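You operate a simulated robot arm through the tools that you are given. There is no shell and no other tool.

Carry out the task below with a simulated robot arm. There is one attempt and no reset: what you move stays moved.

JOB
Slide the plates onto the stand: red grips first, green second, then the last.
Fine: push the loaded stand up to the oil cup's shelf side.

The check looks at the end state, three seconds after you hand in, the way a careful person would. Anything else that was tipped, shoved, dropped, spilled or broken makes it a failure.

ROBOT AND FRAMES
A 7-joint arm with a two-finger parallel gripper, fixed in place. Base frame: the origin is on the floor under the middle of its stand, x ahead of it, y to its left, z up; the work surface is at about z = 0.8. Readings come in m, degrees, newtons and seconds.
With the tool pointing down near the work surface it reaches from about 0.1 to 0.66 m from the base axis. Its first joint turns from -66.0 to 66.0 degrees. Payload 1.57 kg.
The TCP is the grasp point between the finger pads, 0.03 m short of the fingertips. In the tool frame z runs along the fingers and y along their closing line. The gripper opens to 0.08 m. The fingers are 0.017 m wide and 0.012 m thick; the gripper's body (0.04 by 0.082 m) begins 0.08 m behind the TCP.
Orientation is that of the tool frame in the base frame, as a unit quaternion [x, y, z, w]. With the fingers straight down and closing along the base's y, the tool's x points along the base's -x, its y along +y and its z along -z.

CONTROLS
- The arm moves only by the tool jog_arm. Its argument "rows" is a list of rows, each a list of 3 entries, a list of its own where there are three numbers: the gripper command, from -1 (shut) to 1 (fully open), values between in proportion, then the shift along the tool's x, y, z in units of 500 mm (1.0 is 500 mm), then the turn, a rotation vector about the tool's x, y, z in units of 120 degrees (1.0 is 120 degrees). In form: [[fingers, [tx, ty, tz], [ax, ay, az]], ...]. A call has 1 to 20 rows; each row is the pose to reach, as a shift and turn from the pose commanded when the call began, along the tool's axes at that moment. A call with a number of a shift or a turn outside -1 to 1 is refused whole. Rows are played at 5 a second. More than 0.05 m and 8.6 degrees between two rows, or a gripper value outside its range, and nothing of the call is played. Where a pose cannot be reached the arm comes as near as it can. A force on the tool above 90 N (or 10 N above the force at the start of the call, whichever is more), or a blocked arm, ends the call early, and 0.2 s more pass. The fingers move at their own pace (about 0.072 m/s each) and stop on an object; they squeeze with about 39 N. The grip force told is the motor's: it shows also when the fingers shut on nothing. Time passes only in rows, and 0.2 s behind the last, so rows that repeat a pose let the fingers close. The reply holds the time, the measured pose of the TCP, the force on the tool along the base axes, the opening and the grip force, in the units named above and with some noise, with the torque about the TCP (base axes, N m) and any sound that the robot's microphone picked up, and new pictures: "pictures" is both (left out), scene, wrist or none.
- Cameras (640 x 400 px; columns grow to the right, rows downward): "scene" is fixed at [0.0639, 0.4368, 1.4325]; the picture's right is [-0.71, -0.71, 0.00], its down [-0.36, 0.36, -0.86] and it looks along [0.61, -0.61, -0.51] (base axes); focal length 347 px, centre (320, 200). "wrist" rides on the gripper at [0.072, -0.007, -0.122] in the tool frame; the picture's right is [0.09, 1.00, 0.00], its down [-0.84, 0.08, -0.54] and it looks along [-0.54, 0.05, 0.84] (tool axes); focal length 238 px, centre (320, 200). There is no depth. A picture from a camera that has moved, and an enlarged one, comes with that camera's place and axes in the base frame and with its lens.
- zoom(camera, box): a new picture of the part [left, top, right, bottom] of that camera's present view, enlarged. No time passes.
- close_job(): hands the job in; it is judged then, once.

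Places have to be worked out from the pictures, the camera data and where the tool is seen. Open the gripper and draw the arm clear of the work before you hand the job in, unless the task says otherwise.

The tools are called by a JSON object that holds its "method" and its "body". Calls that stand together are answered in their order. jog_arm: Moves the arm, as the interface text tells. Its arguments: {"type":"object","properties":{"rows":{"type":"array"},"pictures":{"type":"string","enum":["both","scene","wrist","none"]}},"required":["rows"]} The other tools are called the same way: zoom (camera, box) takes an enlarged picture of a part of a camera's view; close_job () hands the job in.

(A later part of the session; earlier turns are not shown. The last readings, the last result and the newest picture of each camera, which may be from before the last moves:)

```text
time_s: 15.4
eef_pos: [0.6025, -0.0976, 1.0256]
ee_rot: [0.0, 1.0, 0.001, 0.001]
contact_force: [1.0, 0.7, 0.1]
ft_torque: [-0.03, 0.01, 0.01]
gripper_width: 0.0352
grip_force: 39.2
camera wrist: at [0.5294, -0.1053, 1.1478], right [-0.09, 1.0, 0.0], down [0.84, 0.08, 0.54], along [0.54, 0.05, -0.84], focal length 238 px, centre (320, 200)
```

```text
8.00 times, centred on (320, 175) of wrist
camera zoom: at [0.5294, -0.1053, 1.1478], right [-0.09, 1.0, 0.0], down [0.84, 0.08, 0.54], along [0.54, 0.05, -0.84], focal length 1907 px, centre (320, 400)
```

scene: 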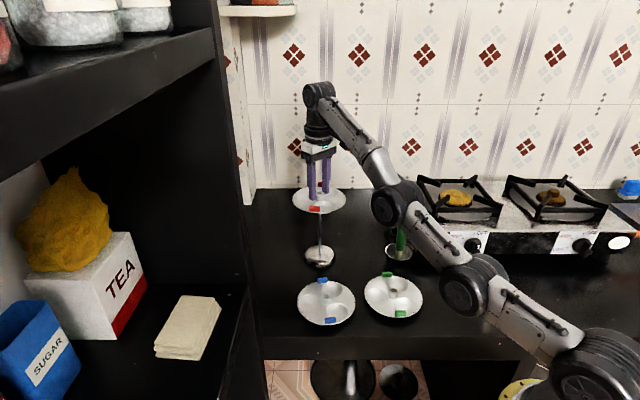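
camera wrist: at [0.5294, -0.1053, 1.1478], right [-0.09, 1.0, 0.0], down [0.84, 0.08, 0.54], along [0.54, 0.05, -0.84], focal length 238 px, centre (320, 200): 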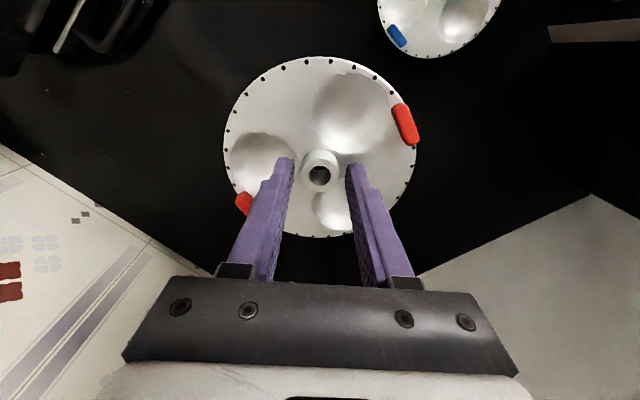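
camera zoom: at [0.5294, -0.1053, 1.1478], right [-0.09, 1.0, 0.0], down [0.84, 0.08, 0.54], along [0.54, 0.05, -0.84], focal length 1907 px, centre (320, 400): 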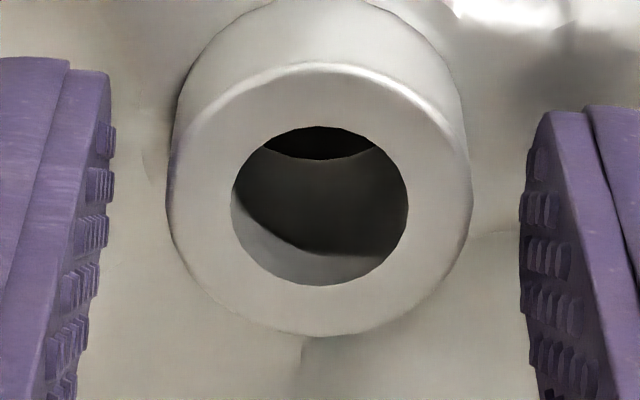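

The reported camera position is noise-free and shows the arm actually went 5.6 mm in x. Combining scene lateral and wrist data, the hub now needs about (-5, +2.5) mm; I apply that and recheck.

{"method": "jog_arm", "body": {"rows": [[-1, [0.005, 0.0025, 0.0], [0, 0, 0]], [-1, [0.01, 0.005, 0.0], [0, 0, 0]], [-1, [0.01, 0.005, 0.0], [0, 0, 0]], [-1, [0.01, 0.005, 0.0], [0, 0, 0]]]}}

{"method": "zoom", "body": {"camera": "scene", "box": [290, 175, 350, 225]}}

{"method": "zoom", "body": {"camera": "wrist", "box": [290, 150, 350, 200]}}

```text
time_s: 16.4
eef_pos: [0.6109, -0.0968, 1.0262]
ee_rot: [-0.001, 1.0, 0.0, 0.0]
contact_force: [0.9, -0.1, -1.7]
ft_torque: [0.01, 0.01, 0.02]
gripper_width: 0.0354
grip_force: 38.7
out of reach, approached as far as the arm can: row 1, 2, 3
camera wrist: at [0.5389, -0.1044, 1.1491], right [-0.09, 1.0, 0.0], down [0.84, 0.08, 0.54], along [0.54, 0.05, -0.84], focal length 238 px, centre (320, 200)
```

scene: 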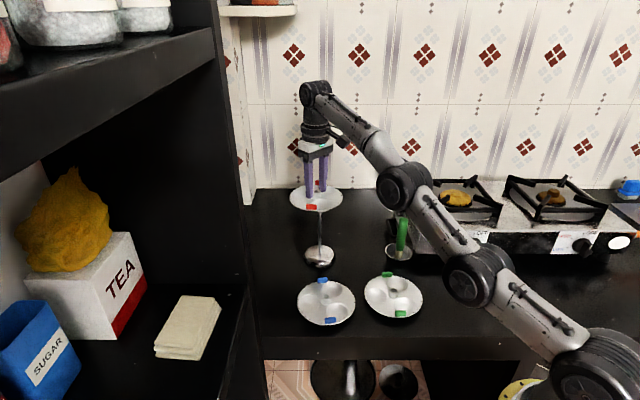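
wrist: 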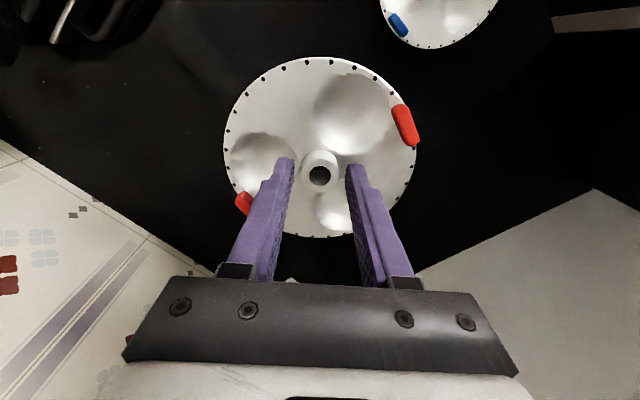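

```text
8.00 times, centred on (320, 200) of scene
camera zoom: at [0.0639, 0.4368, 1.4325], right [-0.71, -0.71, 0.0], down [-0.36, 0.36, -0.86], along [0.61, -0.61, -0.51], focal length 2776 px, centre (320, 200)
```

zoom: 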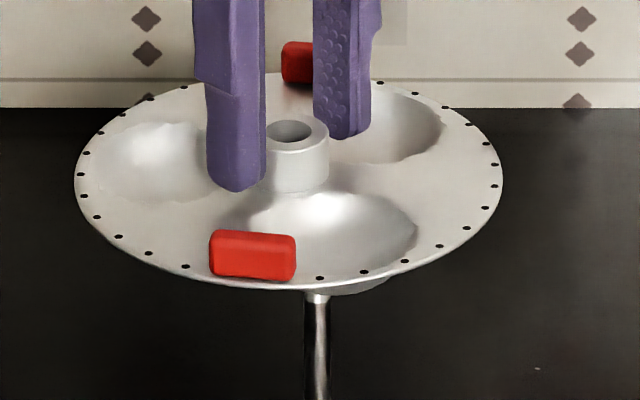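

```text
8.00 times, centred on (320, 175) of wrist
camera zoom: at [0.5389, -0.1044, 1.1491], right [-0.09, 1.0, 0.0], down [0.84, 0.08, 0.54], along [0.54, 0.05, -0.84], focal length 1907 px, centre (320, 400)
```

zoom: 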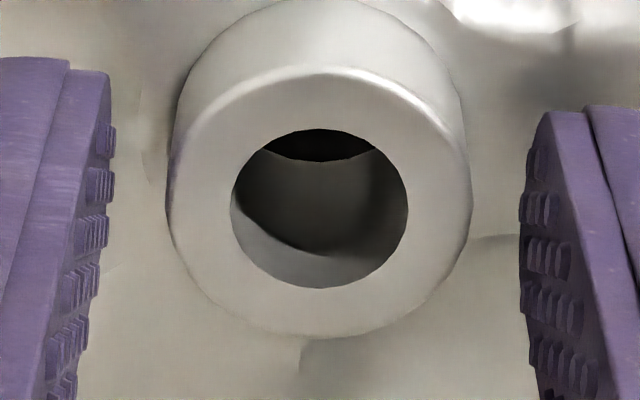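

The arm reports the pose as out of reach and moved +9.5 mm in x instead of -5 mm, so its joint configuration has drifted into a limit and the elbow has dropped. I look at the arm configuration before moving.

{"method": "zoom", "body": {"camera": "scene", "box": [280, 60, 640, 400]}}

```text
1.18 times, centred on (460, 230) of scene
camera zoom: at [0.0639, 0.4368, 1.4325], right [-0.71, -0.71, 0.0], down [-0.36, 0.36, -0.86], along [0.61, -0.61, -0.51], focal length 408 px, centre (155, 165)
```

zoom: 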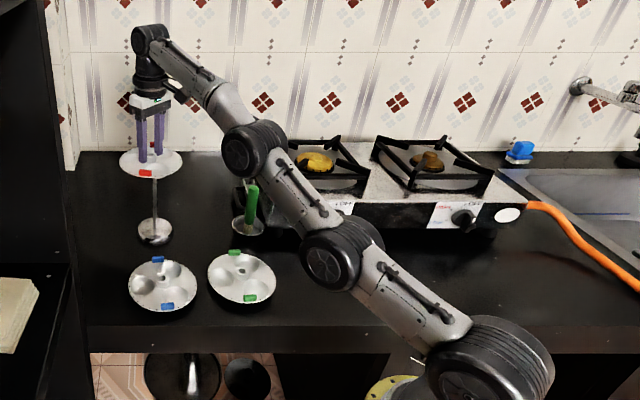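

The arm is almost fully stretched at this height, which is a reach limit, so the elbow has gone straight. I retract toward the base with the plate held high, so the elbow can bend back properly, and check.

{"method": "jog_arm", "body": {"rows": [[-1, [0.03, 0.0, 0.0], [0, 0, 0]], [-1, [0.06, 0.0, 0.0], [0, 0, 0]], [-1, [0.1, 0.0, 0.0], [0, 0, 0]], [-1, [0.14, 0.0, 0.0], [0, 0, 0]], [-1, [0.14, 0.0, 0.0], [0, 0, 0]]]}}

```text
time_s: 17.6
eef_pos: [0.5249, -0.0957, 1.0251]
ee_rot: [0.0, 1.0, 0.0, 0.001]
contact_force: [-0.2, 0.8, -0.9]
ft_torque: [0.04, 0.01, -0.04]
gripper_width: 0.0353
grip_force: 39.2
out of reach, approached as far as the arm can: row 1, 2
camera wrist: at [0.4513, -0.1029, 1.1477], right [-0.09, 1.0, 0.0], down [0.84, 0.08, 0.54], along [0.54, 0.05, -0.84], focal length 238 px, centre (320, 200)
```

scene: 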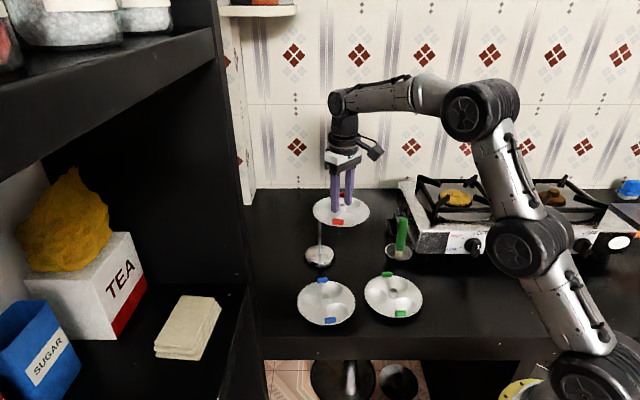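
wrist: 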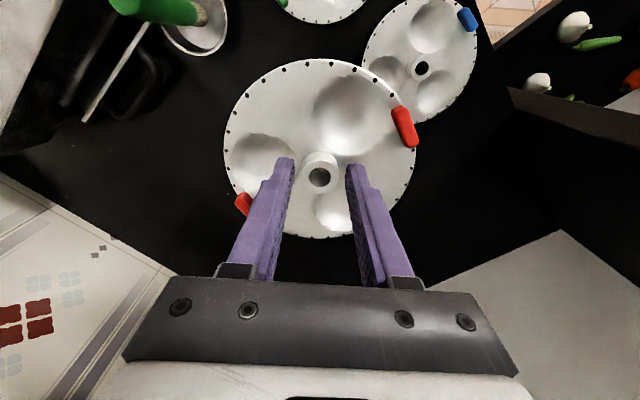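

The elbow is bent upward again and the arm tracks well. I approach the rod once more at a slightly lower height (about 1.016), where reach is better.

{"method": "jog_arm", "body": {"rows": [[-1, [-0.03, 0.0, 0.01], [0, 0, 0]], [-1, [-0.07, 0.0, 0.0188], [0, 0, 0]], [-1, [-0.11, 0.0, 0.0188], [0, 0, 0]], [-1, [-0.135, 0.0, 0.0188], [0, 0, 0]], [-1, [-0.1454, 0.0, 0.0188], [0, 0, 0]], [-1, [-0.1454, 0.0, 0.0188], [0, 0, 0]], [-1, [-0.1454, 0.0, 0.0188], [0, 0, 0]]]}}

{"method": "zoom", "body": {"camera": "scene", "box": [290, 175, 350, 225]}}

{"method": "zoom", "body": {"camera": "wrist", "box": [290, 150, 350, 200]}}

```text
time_s: 19.2
eef_pos: [0.5974, -0.0948, 1.0149]
ee_rot: [0.0, 1.0, 0.0, 0.0]
contact_force: [0.2, -0.3, -1.0]
ft_torque: [0.03, 0.0, 0.02]
gripper_width: 0.0349
grip_force: 38.6
camera wrist: at [0.5243, -0.1024, 1.1378], right [-0.09, 1.0, 0.0], down [0.84, 0.08, 0.54], along [0.54, 0.05, -0.84], focal length 238 px, centre (320, 200)
```

scene: 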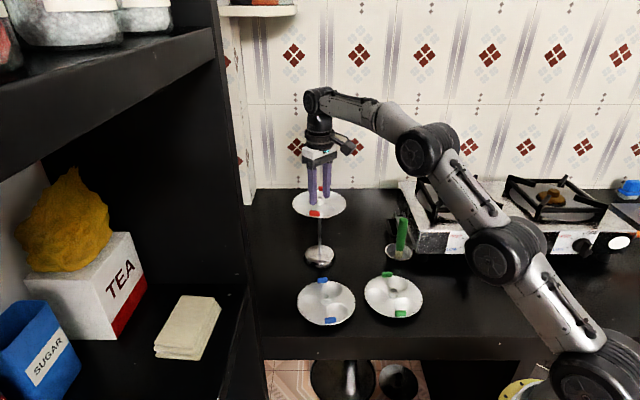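
wrist: 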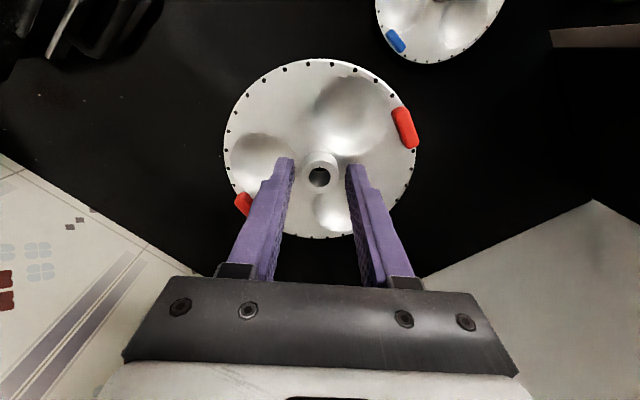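

```text
8.00 times, centred on (320, 200) of scene
camera zoom: at [0.0639, 0.4368, 1.4325], right [-0.71, -0.71, 0.0], down [-0.36, 0.36, -0.86], along [0.61, -0.61, -0.51], focal length 2776 px, centre (320, 200)
```

zoom: 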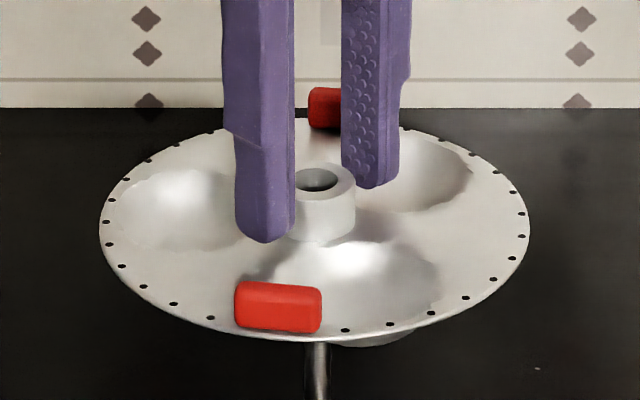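

```text
8.00 times, centred on (320, 175) of wrist
camera zoom: at [0.5243, -0.1024, 1.1378], right [-0.09, 1.0, 0.0], down [0.84, 0.08, 0.54], along [0.54, 0.05, -0.84], focal length 1907 px, centre (320, 400)
```

zoom: 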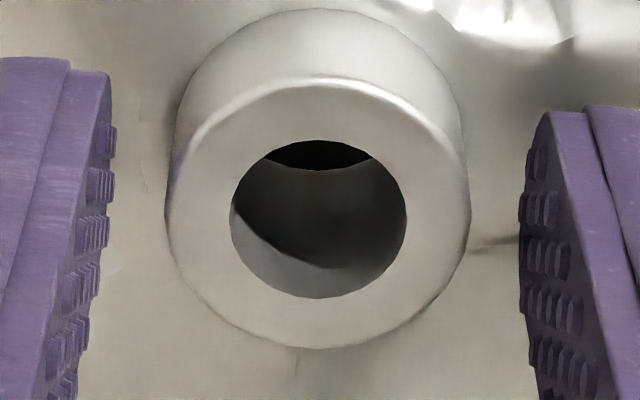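

Tracking is good now: the hub is within about 1 mm of the rod laterally and in depth. I lower slowly 30 mm with force monitoring so the rod enters the hub.

{"method": "jog_arm", "body": {"rows": [[-1, [0.0014, 0.0, 0.006], [0, 0, 0]], [-1, [0.0014, 0.0, 0.014], [0, 0, 0]], [-1, [0.0014, 0.0, 0.022], [0, 0, 0]], [-1, [0.0014, 0.0, 0.03], [0, 0, 0]], [-1, [0.0014, 0.0, 0.038], [0, 0, 0]], [-1, [0.0014, 0.0, 0.046], [0, 0, 0]], [-1, [0.0014, 0.0, 0.054], [0, 0, 0]], [-1, [0.0014, 0.0, 0.06], [0, 0, 0]], [-1, [0.0014, 0.0, 0.06], [0, 0, 0]]]}}

{"method": "zoom", "body": {"camera": "scene", "box": [290, 180, 350, 230]}}

{"method": "zoom", "body": {"camera": "wrist", "box": [290, 150, 350, 200]}}

```text
time_s: 21.2
eef_pos: [0.5965, -0.0947, 0.985]
ee_rot: [0.0, 1.0, 0.0, 0.0]
contact_force: [0.5, -0.4, 0.1]
ft_torque: [-0.02, -0.01, -0.01]
gripper_width: 0.0349
grip_force: 39.2
camera wrist: at [0.524, -0.1016, 1.108], right [-0.09, 1.0, 0.0], down [0.84, 0.08, 0.54], along [0.54, 0.05, -0.84], focal length 238 px, centre (320, 200)
```

scene: 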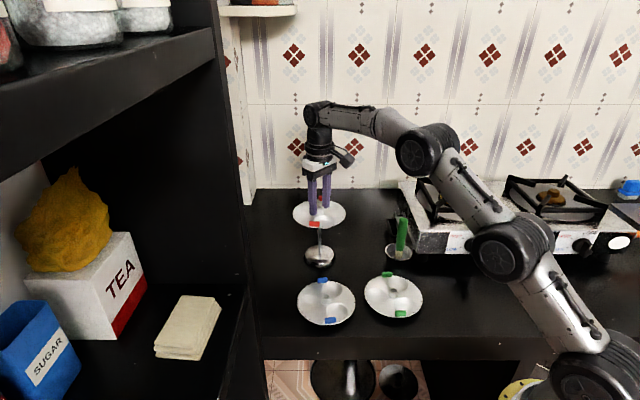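
wrist: 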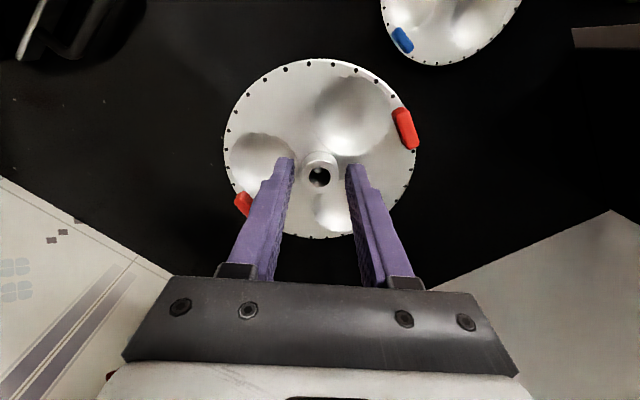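

```text
8.00 times, centred on (320, 205) of scene
camera zoom: at [0.0639, 0.4368, 1.4325], right [-0.71, -0.71, 0.0], down [-0.36, 0.36, -0.86], along [0.61, -0.61, -0.51], focal length 2776 px, centre (320, 160)
```

zoom: 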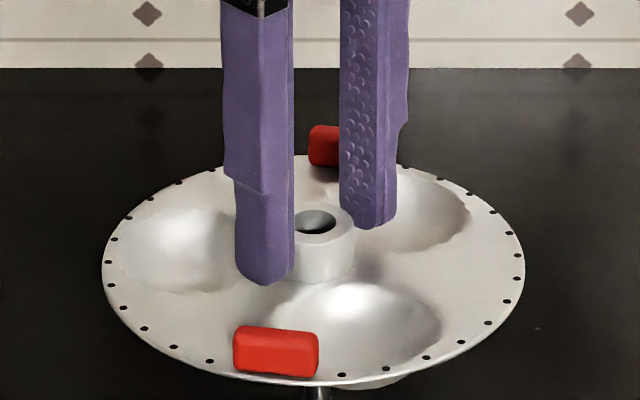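

```text
8.00 times, centred on (320, 175) of wrist
camera zoom: at [0.524, -0.1016, 1.108], right [-0.09, 1.0, 0.0], down [0.84, 0.08, 0.54], along [0.54, 0.05, -0.84], focal length 1907 px, centre (320, 400)
```

zoom: 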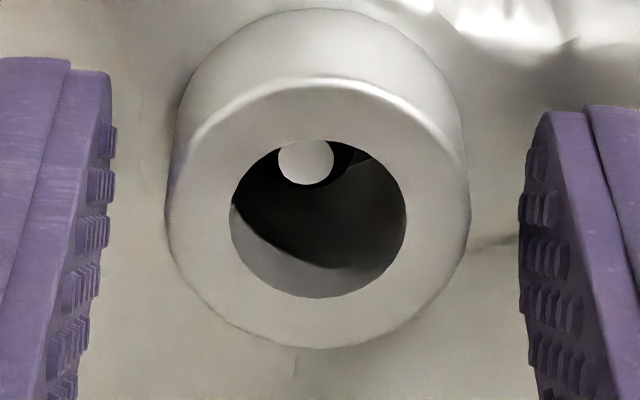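

The rod tip is now visible inside the hub hole with no contact force, and it is about 1 mm to the -y side. I shift 1 mm in -y and lower another 12 mm.

{"method": "jog_arm", "body": {"rows": [[-1, [0.0, -0.002, 0.004], [0, 0, 0]], [-1, [0.0, -0.002, 0.01], [0, 0, 0]], [-1, [0.0, -0.002, 0.018], [0, 0, 0]], [-1, [0.0, -0.002, 0.024], [0, 0, 0]], [-1, [0.0, -0.002, 0.024], [0, 0, 0]]]}}

{"method": "zoom", "body": {"camera": "wrist", "box": [290, 150, 350, 200]}}

{"method": "zoom", "body": {"camera": "scene", "box": [290, 180, 350, 230]}}

```text
time_s: 22.4
eef_pos: [0.5952, -0.0942, 0.974]
ee_rot: [0.0, 1.0, 0.001, 0.0]
contact_force: [0.0, 1.0, 0.1]
ft_torque: [0.02, 0.03, 0.02]
gripper_width: 0.035
grip_force: 39.4
camera wrist: at [0.5239, -0.1025, 1.096], right [-0.09, 1.0, 0.0], down [0.84, 0.08, 0.54], along [0.54, 0.05, -0.84], focal length 238 px, centre (320, 200)
```

scene: 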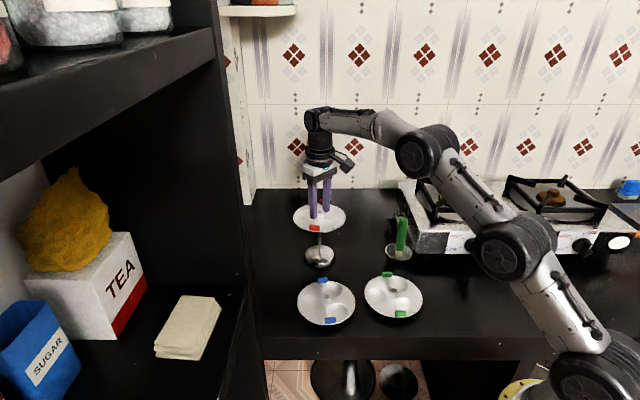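
wrist: 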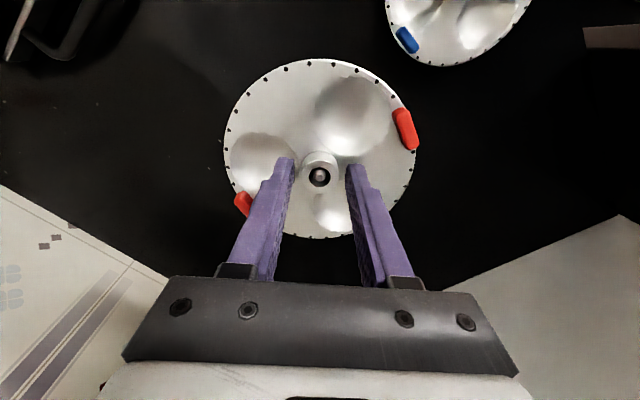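

```text
8.00 times, centred on (320, 175) of wrist
camera zoom: at [0.5239, -0.1025, 1.096], right [-0.09, 1.0, 0.0], down [0.84, 0.08, 0.54], along [0.54, 0.05, -0.84], focal length 1907 px, centre (320, 400)
```

zoom: 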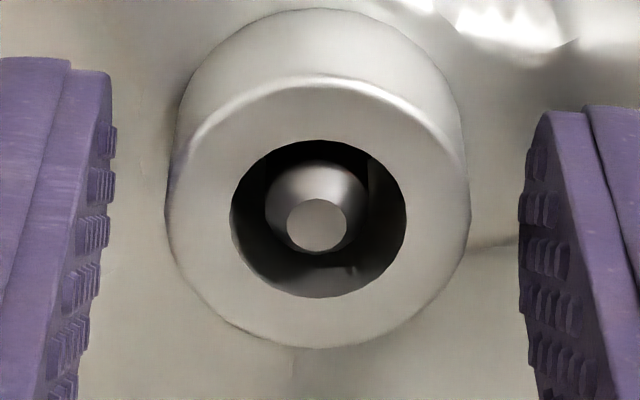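

```text
8.00 times, centred on (320, 205) of scene
camera zoom: at [0.0639, 0.4368, 1.4325], right [-0.71, -0.71, 0.0], down [-0.36, 0.36, -0.86], along [0.61, -0.61, -0.51], focal length 2776 px, centre (320, 160)
```

zoom: 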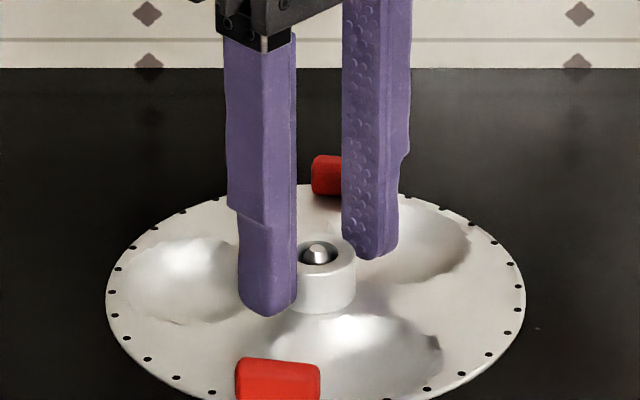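

The rod tip is centred in the hole at hub-top level. I continue sliding the plate down the rod to TCP z about 0.88, keeping the palm clear of the rod tip.

{"method": "jog_arm", "body": {"rows": [[-1, [0.0, 0.0, 0.014], [0, 0, 0]], [-1, [0.0, 0.0, 0.03], [0, 0, 0]], [-1, [0.0, 0.0, 0.046], [0, 0, 0]], [-1, [0.0, 0.0, 0.062], [0, 0, 0]], [-1, [0.0, 0.0, 0.078], [0, 0, 0]], [-1, [0.0, 0.0, 0.094], [0, 0, 0]], [-1, [0.0, 0.0, 0.11], [0, 0, 0]], [-1, [0.0, 0.0, 0.126], [0, 0, 0]], [-1, [0.0, 0.0, 0.142], [0, 0, 0]], [-1, [0.0, 0.0, 0.158], [0, 0, 0]], [-1, [0.0, 0.0, 0.172], [0, 0, 0]], [-1, [0.0, 0.0, 0.182], [0, 0, 0]], [-1, [0.0, 0.0, 0.182], [0, 0, 0]]]}}

{"method": "zoom", "body": {"camera": "wrist", "box": [280, 140, 360, 280]}}

{"method": "zoom", "body": {"camera": "scene", "box": [270, 160, 370, 280]}}

```text
time_s: 25.2
eef_pos: [0.5961, -0.0937, 0.8829]
ee_rot: [0.001, 1.0, 0.0, 0.001]
contact_force: [0.4, -0.1, -1.4]
ft_torque: [0.03, 0.02, -0.02]
gripper_width: 0.0346
grip_force: 39.0
camera wrist: at [0.5237, -0.1021, 1.0055], right [-0.09, 1.0, 0.0], down [0.84, 0.08, 0.54], along [0.54, 0.05, -0.84], focal length 238 px, centre (320, 200)
```

scene: 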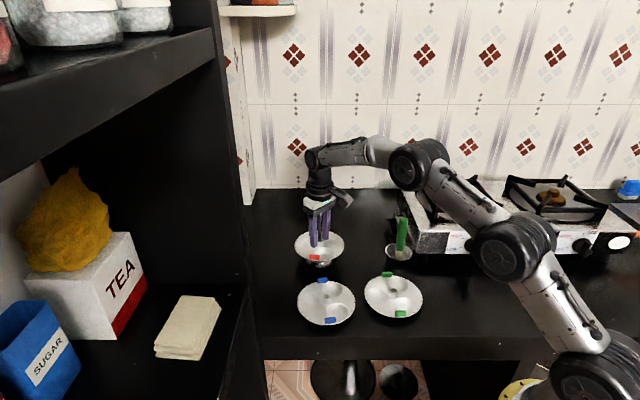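
wrist: 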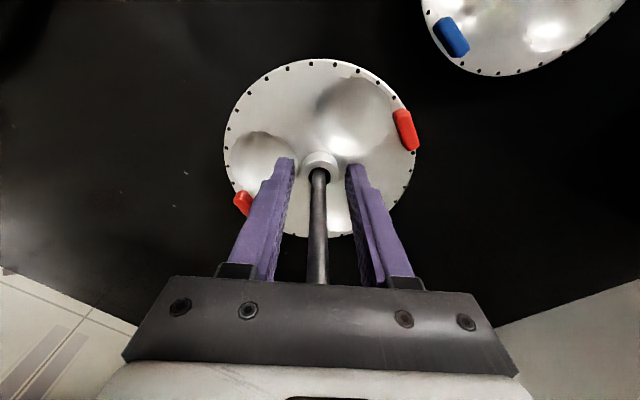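

```text
2.86 times, centred on (320, 210) of wrist
camera zoom: at [0.5237, -0.1021, 1.0055], right [-0.09, 1.0, 0.0], down [0.84, 0.08, 0.54], along [0.54, 0.05, -0.84], focal length 681 px, centre (320, 171)
```

zoom: 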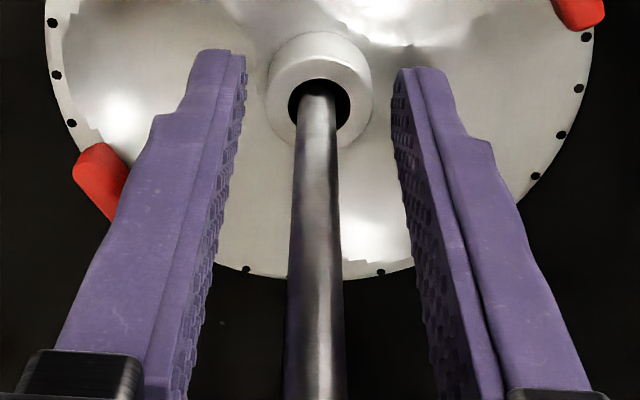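

```text
3.33 times, centred on (320, 220) of scene
camera zoom: at [0.0639, 0.4368, 1.4325], right [-0.71, -0.71, 0.0], down [-0.36, 0.36, -0.86], along [0.61, -0.61, -0.51], focal length 1157 px, centre (320, 133)
```

zoom: 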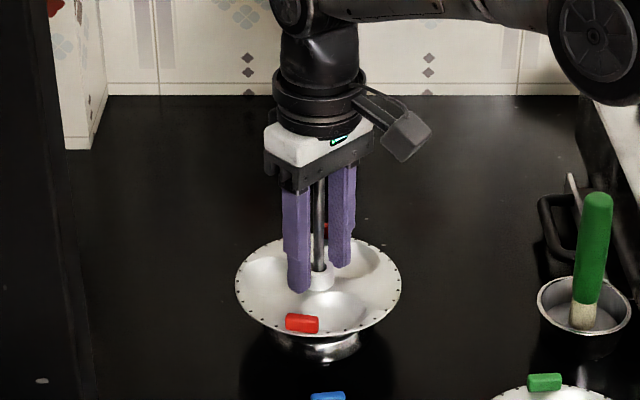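

The plate is almost down, rod between the fingers, no forces. I lower 7 mm more carefully, then check before releasing.

{"method": "jog_arm", "body": {"rows": [[-1, [0.0, 0.0, 0.004], [0, 0, 0]], [-1, [0.0, 0.0, 0.008], [0, 0, 0]], [-1, [0.0, 0.0, 0.012], [0, 0, 0]], [-1, [0.0, 0.0, 0.015], [0, 0, 0]], [-1, [0.0, 0.0, 0.015], [0, 0, 0]]]}}

{"method": "zoom", "body": {"camera": "scene", "box": [280, 180, 360, 280]}}

```text
time_s: 26.4
eef_pos: [0.5966, -0.0942, 0.8758]
ee_rot: [0.0, 1.0, 0.0, 0.0]
contact_force: [-0.5, 0.4, -0.4]
ft_torque: [-0.01, -0.02, 0.0]
gripper_width: 0.0347
grip_force: 38.9
camera wrist: at [0.5238, -0.1023, 0.9984], right [-0.09, 1.0, 0.0], down [0.84, 0.08, 0.54], along [0.54, 0.05, -0.84], focal length 238 px, centre (320, 200)
```

scene: 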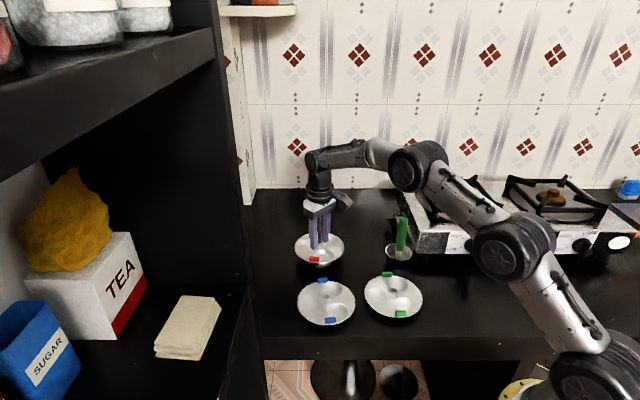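
wrist: 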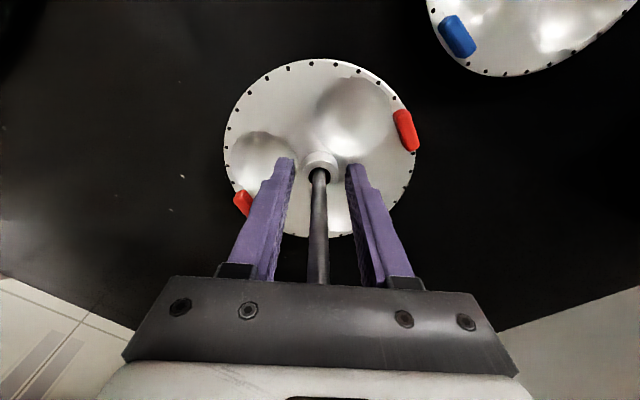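

```text
4.00 times, centred on (320, 230) of scene
camera zoom: at [0.0639, 0.4368, 1.4325], right [-0.71, -0.71, 0.0], down [-0.36, 0.36, -0.86], along [0.61, -0.61, -0.51], focal length 1388 px, centre (320, 80)
```

zoom: 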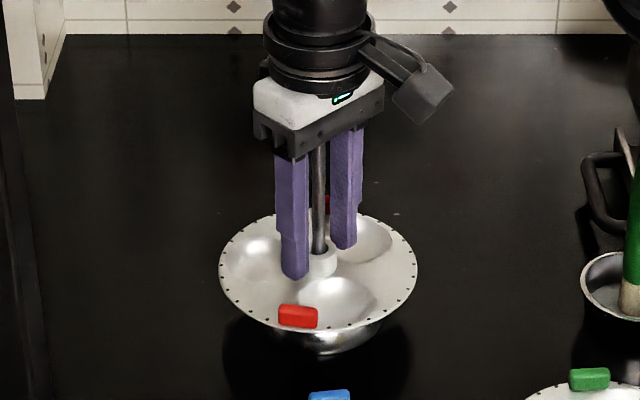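

The plate is a few millimetres above the base and about 6 mm of rod clearance remains under the palm, so I release it here by opening the fingers partway.

{"method": "jog_arm", "body": {"rows": [[0.1, [0, 0, 0], [0, 0, 0]], [0.3, [0, 0, 0], [0, 0, 0]], [0.3, [0, 0, 0], [0, 0, 0]], [0.3, [0, 0, 0], [0, 0, 0]]]}}

{"method": "zoom", "body": {"camera": "scene", "box": [280, 180, 360, 280]}}

{"method": "zoom", "body": {"camera": "wrist", "box": [240, 80, 400, 240]}}

```text
time_s: 27.4
eef_pos: [0.5965, -0.0953, 0.8758]
ee_rot: [-0.001, 1.0, 0.0, 0.0]
contact_force: [0.0, -0.7, 0.0]
ft_torque: [-0.01, 0.04, -0.02]
gripper_width: 0.0519
grip_force: 0.1
camera wrist: at [0.5238, -0.1023, 0.9985], right [-0.09, 1.0, 0.0], down [0.84, 0.08, 0.54], along [0.54, 0.05, -0.84], focal length 238 px, centre (320, 200)
```

scene: 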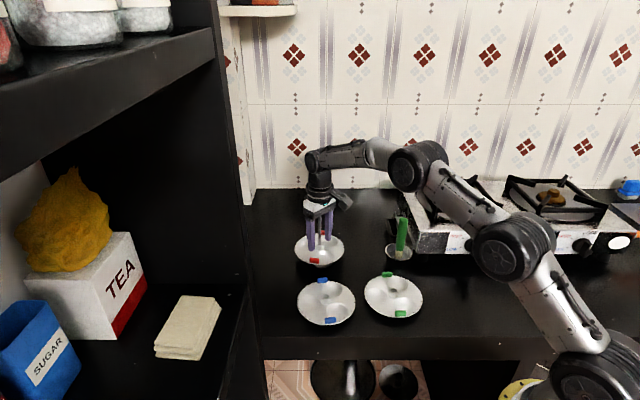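
wrist: 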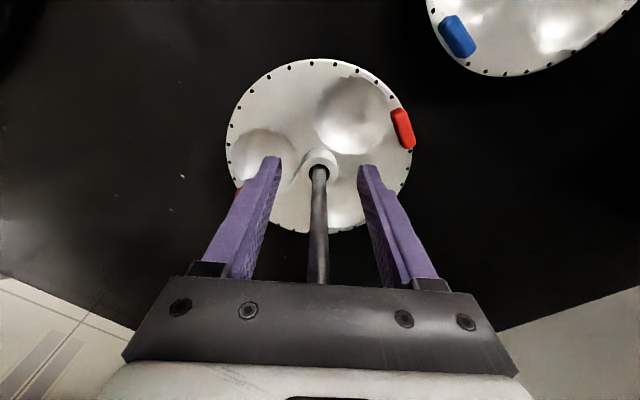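

```text
4.00 times, centred on (320, 230) of scene
camera zoom: at [0.0639, 0.4368, 1.4325], right [-0.71, -0.71, 0.0], down [-0.36, 0.36, -0.86], along [0.61, -0.61, -0.51], focal length 1388 px, centre (320, 80)
```

zoom: 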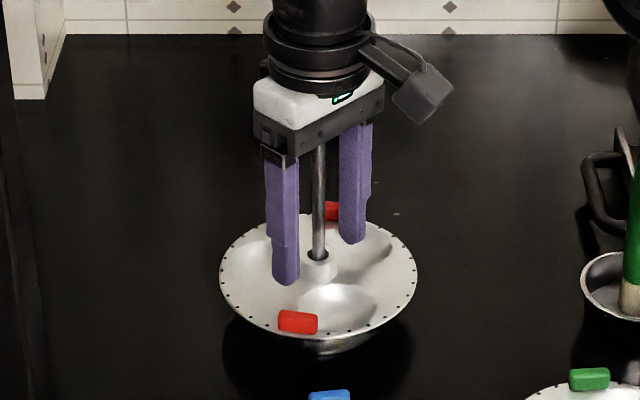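

```text
2.50 times, centred on (320, 160) of wrist
camera zoom: at [0.5238, -0.1023, 0.9985], right [-0.09, 1.0, 0.0], down [0.84, 0.08, 0.54], along [0.54, 0.05, -0.84], focal length 596 px, centre (320, 300)
```

zoom: 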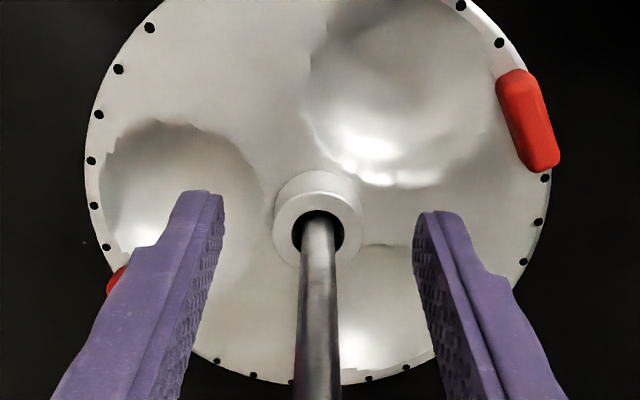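

The red plate dropped the last few millimetres and lies level on the base. I raise clear of the rod and move over the green plate near (0.3645, -0.111).

{"method": "jog_arm", "body": {"rows": [[0.3, [0, 0, -0.05], [0, 0, 0]], [0.3, [0, 0, -0.12], [0, 0, 0]], [0.3, [0, 0, -0.19], [0, 0, 0]], [0.3, [0, 0, -0.25], [0, 0, 0]], [0.3, [0.06, -0.004, -0.25], [0, 0, 0]], [0.3, [0.14, -0.01, -0.25], [0, 0, 0]], [0.3, [0.22, -0.016, -0.24], [0, 0, 0]], [0.3, [0.3, -0.022, -0.22], [0, 0, 0]], [0.3, [0.38, -0.028, -0.17], [0, 0, 0]], [0.3, [0.44, -0.031, -0.13], [0, 0, 0]], [0.3, [0.4642, -0.0322, -0.11], [0, 0, 0]], [0.3, [0.4642, -0.0322, -0.11], [0, 0, 0]]]}}

{"method": "zoom", "body": {"camera": "wrist", "box": [280, 110, 360, 170]}}

{"method": "zoom", "body": {"camera": "scene", "box": [280, 180, 440, 340]}}

```text
time_s: 30.0
eef_pos: [0.364, -0.1115, 0.9298]
ee_rot: [-0.001, 1.0, 0.0, 0.0]
contact_force: [-0.2, 0.1, -0.6]
ft_torque: [0.0, 0.01, -0.01]
gripper_width: 0.052
grip_force: 0.0
camera wrist: at [0.2911, -0.1195, 1.0517], right [-0.09, 1.0, 0.0], down [0.84, 0.08, 0.54], along [0.54, 0.05, -0.84], focal length 238 px, centre (320, 200)
```

scene: 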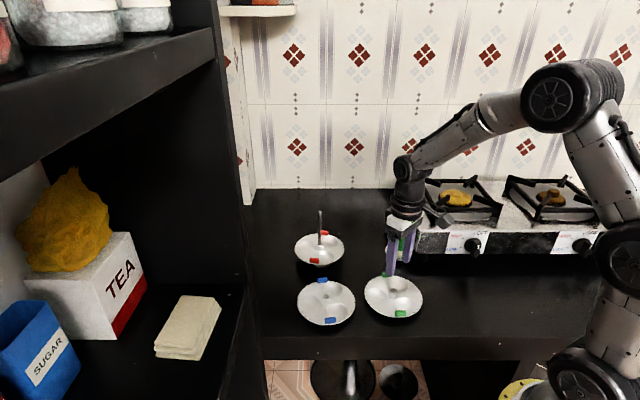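
wrist: 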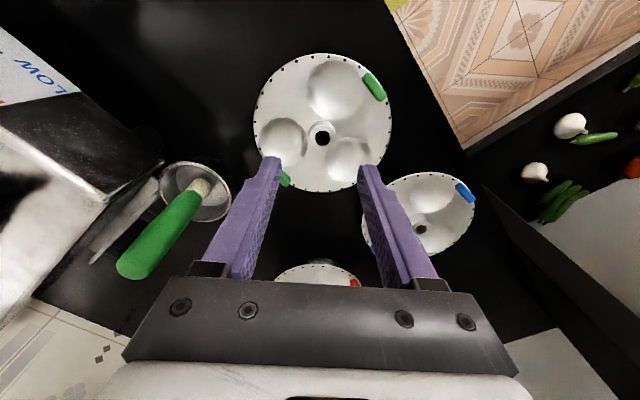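

```text
6.67 times, centred on (320, 140) of wrist
camera zoom: at [0.2911, -0.1195, 1.0517], right [-0.09, 1.0, 0.0], down [0.84, 0.08, 0.54], along [0.54, 0.05, -0.84], focal length 1589 px, centre (320, 600)
```

zoom: 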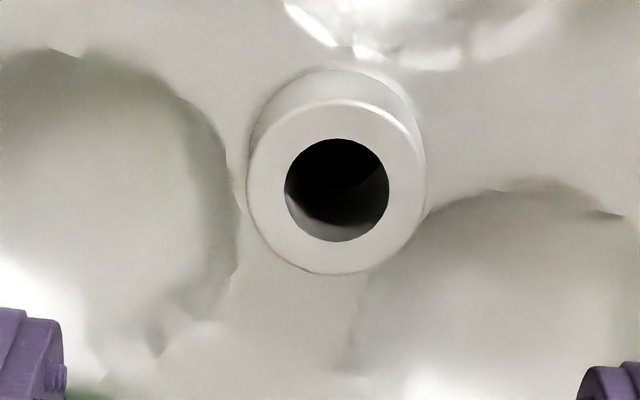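

```text
2.50 times, centred on (360, 260) of scene
camera zoom: at [0.0639, 0.4368, 1.4325], right [-0.71, -0.71, 0.0], down [-0.36, 0.36, -0.86], along [0.61, -0.61, -0.51], focal length 868 px, centre (220, 50)
```

zoom: 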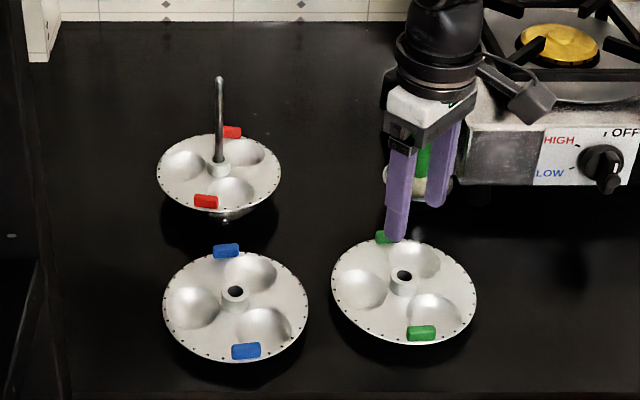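

The red plate sits properly on the stand. The green hub is about 2.4 mm to +y of centre; I correct and descend to slightly more overlap than before.

{"method": "jog_arm", "body": {"rows": [[0.3, [0, 0.0048, 0.04], [0, 0, 0]], [0.3, [0, 0.0048, 0.09], [0, 0, 0]], [0.3, [0, 0.0048, 0.125], [0, 0, 0]], [0.3, [0, 0.0048, 0.145], [0, 0, 0]], [0.3, [0, 0.0048, 0.154], [0, 0, 0]], [0.3, [0, 0.0048, 0.1616], [0, 0, 0]], [0.3, [0, 0.0048, 0.1616], [0, 0, 0]]]}}

{"method": "zoom", "body": {"camera": "wrist", "box": [280, 140, 360, 200]}}

{"method": "zoom", "body": {"camera": "scene", "box": [360, 200, 440, 330]}}

```text
time_s: 31.6
eef_pos: [0.365, -0.1103, 0.8491]
ee_rot: [0.0, 1.0, 0.001, 0.001]
contact_force: [0.5, -0.3, -0.1]
ft_torque: [-0.03, 0.02, -0.04]
gripper_width: 0.0519
grip_force: 0.2
camera wrist: at [0.292, -0.116, 0.9712], right [-0.09, 1.0, 0.0], down [0.84, 0.08, 0.54], along [0.54, 0.05, -0.84], focal length 238 px, centre (320, 200)
```

scene: 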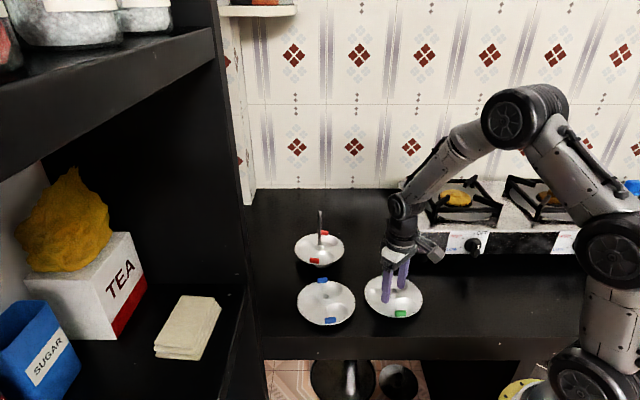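
wrist: 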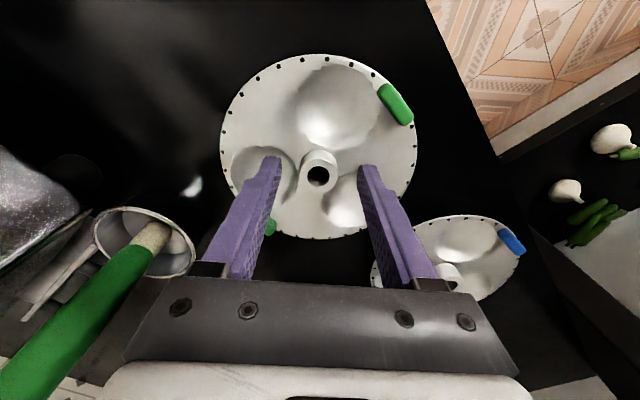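

```text
6.67 times, centred on (320, 170) of wrist
camera zoom: at [0.292, -0.116, 0.9712], right [-0.09, 1.0, 0.0], down [0.84, 0.08, 0.54], along [0.54, 0.05, -0.84], focal length 1589 px, centre (320, 400)
```

zoom: 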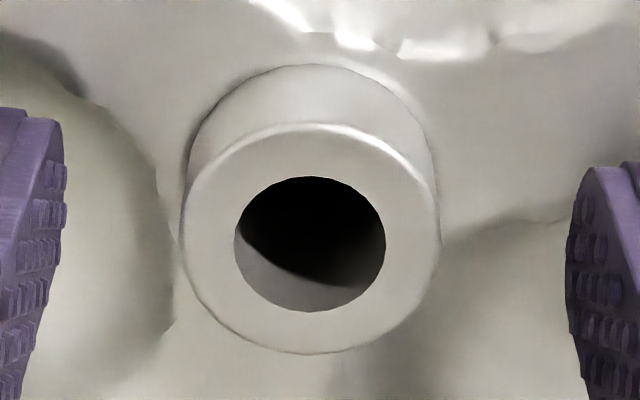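

```text
3.08 times, centred on (400, 265) of scene
camera zoom: at [0.0639, 0.4368, 1.4325], right [-0.71, -0.71, 0.0], down [-0.36, 0.36, -0.86], along [0.61, -0.61, -0.51], focal length 1068 px, centre (74, 0)
```

zoom: 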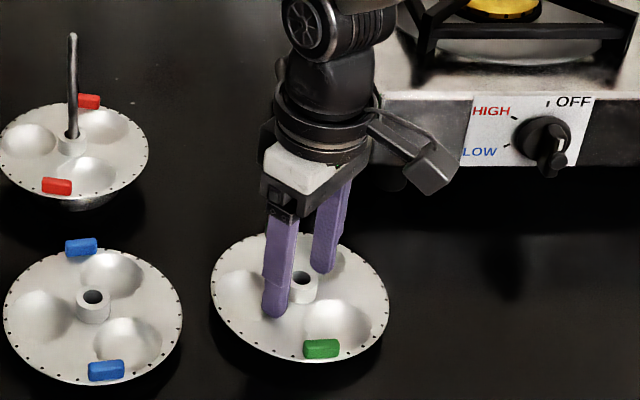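

The hub is between the fingers within 1 mm and there is no contact. I close on it.

{"method": "jog_arm", "body": {"rows": [[-1, [0, -0.001, 0], [0, 0, 0]], [-1, [0, -0.001, 0], [0, 0, 0]], [-1, [0, -0.001, 0], [0, 0, 0]], [-1, [0, -0.001, 0], [0, 0, 0]]]}}

{"method": "zoom", "body": {"camera": "wrist", "box": [280, 140, 360, 200]}}

```text
time_s: 32.6
eef_pos: [0.364, -0.1086, 0.8489]
ee_rot: [0.001, 1.0, 0.0, 0.0]
contact_force: [0.4, 0.3, -0.7]
ft_torque: [0.02, -0.03, -0.02]
gripper_width: 0.0357
grip_force: 39.2
camera wrist: at [0.2914, -0.1165, 0.9713], right [-0.09, 1.0, 0.0], down [0.84, 0.08, 0.54], along [0.54, 0.05, -0.84], focal length 238 px, centre (320, 200)
```

scene: 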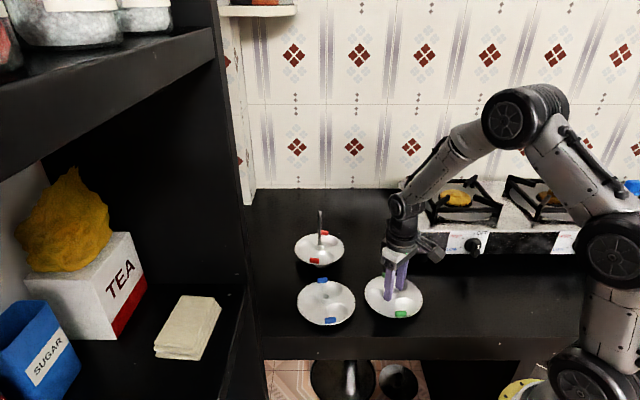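
wrist: 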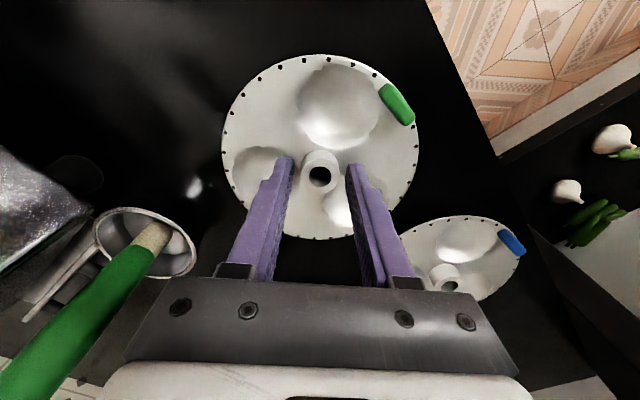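

```text
6.67 times, centred on (320, 170) of wrist
camera zoom: at [0.2914, -0.1165, 0.9713], right [-0.09, 1.0, 0.0], down [0.84, 0.08, 0.54], along [0.54, 0.05, -0.84], focal length 1589 px, centre (320, 400)
```

zoom: 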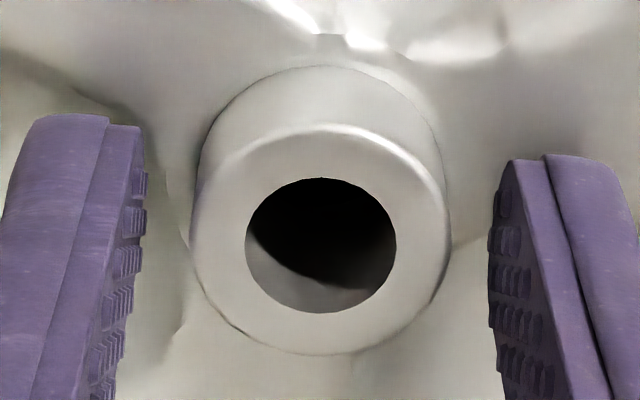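

The green hub is gripped the same way. I lift and carry it to the rod, aiming for camera position (0.5262, -0.1027) with TCP z about 1.009.

{"method": "jog_arm", "body": {"rows": [[-1, [0, 0, -0.03], [0, 0, 0]], [-1, [0, 0, -0.08], [0, 0, 0]], [-1, [0, 0, -0.14], [0, 0, 0]], [-1, [0, 0, -0.2], [0, 0, 0]], [-1, [0, 0, -0.26], [0, 0, 0]], [-1, [0, 0, -0.305], [0, 0, 0]], [-1, [0, 0, -0.32], [0, 0, 0]], [-1, [-0.03, 0.002, -0.32], [0, 0, 0]], [-1, [-0.09, 0.005, -0.32], [0, 0, 0]], [-1, [-0.15, 0.009, -0.32], [0, 0, 0]], [-1, [-0.21, 0.012, -0.32], [0, 0, 0]], [-1, [-0.27, 0.016, -0.32], [0, 0, 0]], [-1, [-0.33, 0.019, -0.32], [0, 0, 0]], [-1, [-0.39, 0.023, -0.32], [0, 0, 0]], [-1, [-0.435, 0.0255, -0.32], [0, 0, 0]], [-1, [-0.46, 0.027, -0.32], [0, 0, 0]], [-1, [-0.4696, 0.0276, -0.32], [0, 0, 0]], [-1, [-0.4696, 0.0276, -0.32], [0, 0, 0]], [-1, [-0.4696, 0.0276, -0.32], [0, 0, 0]]]}}

{"method": "zoom", "body": {"camera": "wrist", "box": [290, 150, 350, 200]}}

{"method": "zoom", "body": {"camera": "scene", "box": [290, 180, 350, 230]}}

```text
time_s: 36.6
eef_pos: [0.6, -0.095, 1.0091]
ee_rot: [0.0, 1.0, 0.001, 0.0]
contact_force: [0.2, -0.2, -0.1]
ft_torque: [0.01, -0.03, 0.02]
gripper_width: 0.0354
grip_force: 39.3
camera wrist: at [0.5268, -0.1026, 1.1317], right [-0.09, 1.0, 0.0], down [0.84, 0.08, 0.54], along [0.54, 0.05, -0.84], focal length 238 px, centre (320, 200)
```

scene: 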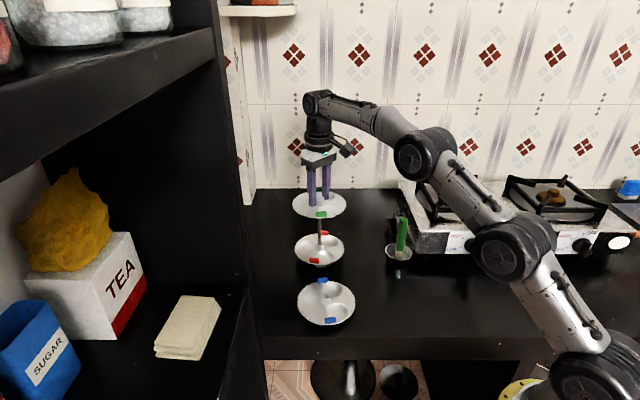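
wrist: 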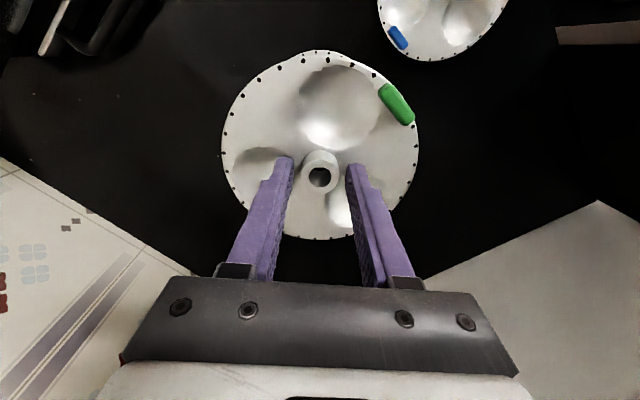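

```text
8.00 times, centred on (320, 175) of wrist
camera zoom: at [0.5268, -0.1026, 1.1317], right [-0.09, 1.0, 0.0], down [0.84, 0.08, 0.54], along [0.54, 0.05, -0.84], focal length 1907 px, centre (320, 400)
```

zoom: 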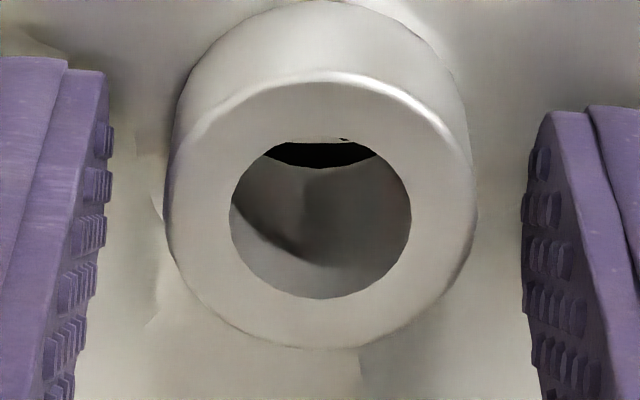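

```text
8.00 times, centred on (320, 205) of scene
camera zoom: at [0.0639, 0.4368, 1.4325], right [-0.71, -0.71, 0.0], down [-0.36, 0.36, -0.86], along [0.61, -0.61, -0.51], focal length 2776 px, centre (320, 160)
```

zoom: 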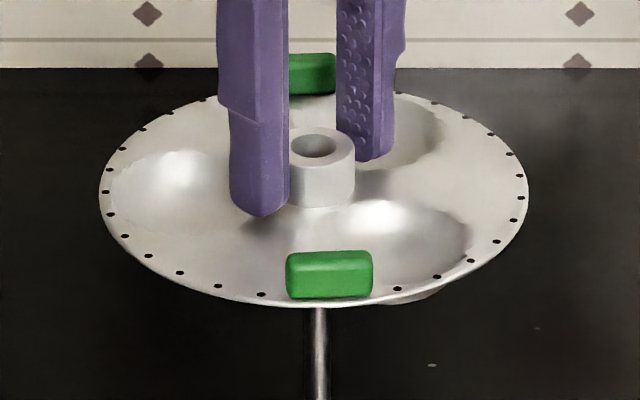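

The green hub is about 1 mm left of the rod in the scene. I nudge (-1.2, -0.3) mm and lower 26 mm so the tip enters the hub, then check.

{"method": "jog_arm", "body": {"rows": [[-1, [0.0024, -0.0006, 0.004], [0, 0, 0]], [-1, [0.0024, -0.0006, 0.012], [0, 0, 0]], [-1, [0.0024, -0.0006, 0.02], [0, 0, 0]], [-1, [0.0024, -0.0006, 0.028], [0, 0, 0]], [-1, [0.0024, -0.0006, 0.036], [0, 0, 0]], [-1, [0.0024, -0.0006, 0.044], [0, 0, 0]], [-1, [0.0024, -0.0006, 0.052], [0, 0, 0]], [-1, [0.0024, -0.0006, 0.052], [0, 0, 0]]]}}

{"method": "zoom", "body": {"camera": "wrist", "box": [290, 150, 350, 200]}}

{"method": "zoom", "body": {"camera": "scene", "box": [290, 180, 350, 230]}}

```text
time_s: 38.4
eef_pos: [0.5989, -0.0953, 0.9821]
ee_rot: [0.001, 1.0, 0.0, 0.0]
contact_force: [0.7, 0.5, -0.2]
ft_torque: [0.01, 0.0, 0.01]
gripper_width: 0.0356
grip_force: 39.3
camera wrist: at [0.5252, -0.1035, 1.105], right [-0.09, 1.0, 0.0], down [0.84, 0.08, 0.54], along [0.54, 0.05, -0.84], focal length 238 px, centre (320, 200)
```

scene: 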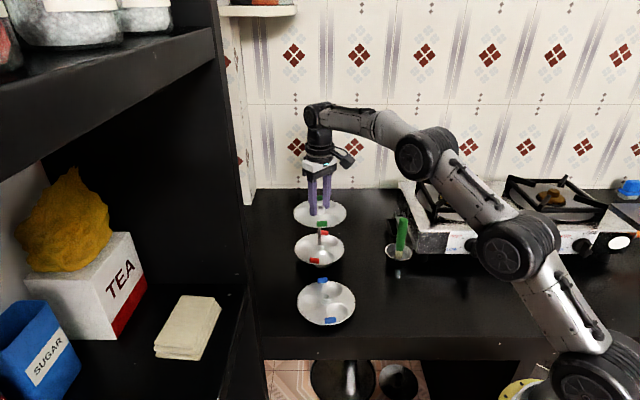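
wrist: 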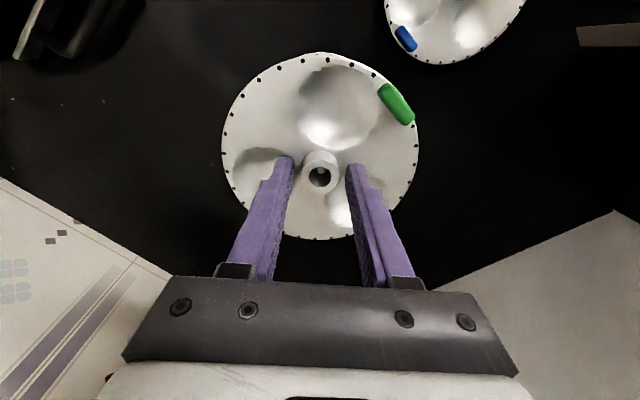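

```text
8.00 times, centred on (320, 175) of wrist
camera zoom: at [0.5252, -0.1035, 1.105], right [-0.09, 1.0, 0.0], down [0.84, 0.08, 0.54], along [0.54, 0.05, -0.84], focal length 1907 px, centre (320, 400)
```

zoom: 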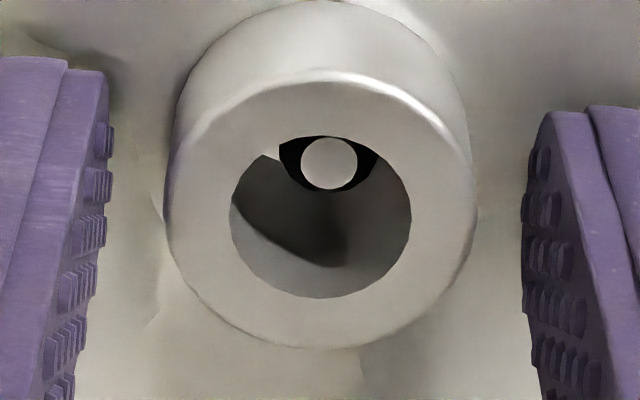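

```text
8.00 times, centred on (320, 205) of scene
camera zoom: at [0.0639, 0.4368, 1.4325], right [-0.71, -0.71, 0.0], down [-0.36, 0.36, -0.86], along [0.61, -0.61, -0.51], focal length 2776 px, centre (320, 160)
```

zoom: 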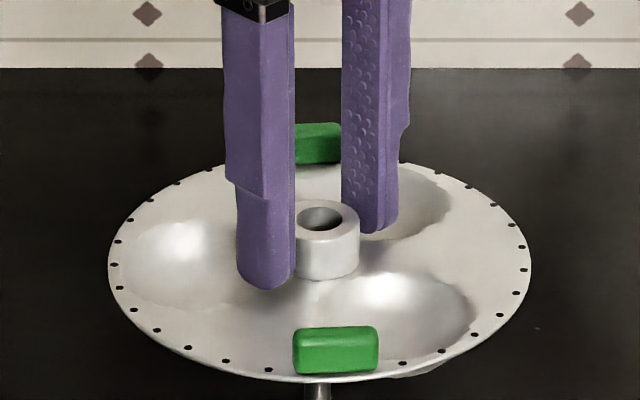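

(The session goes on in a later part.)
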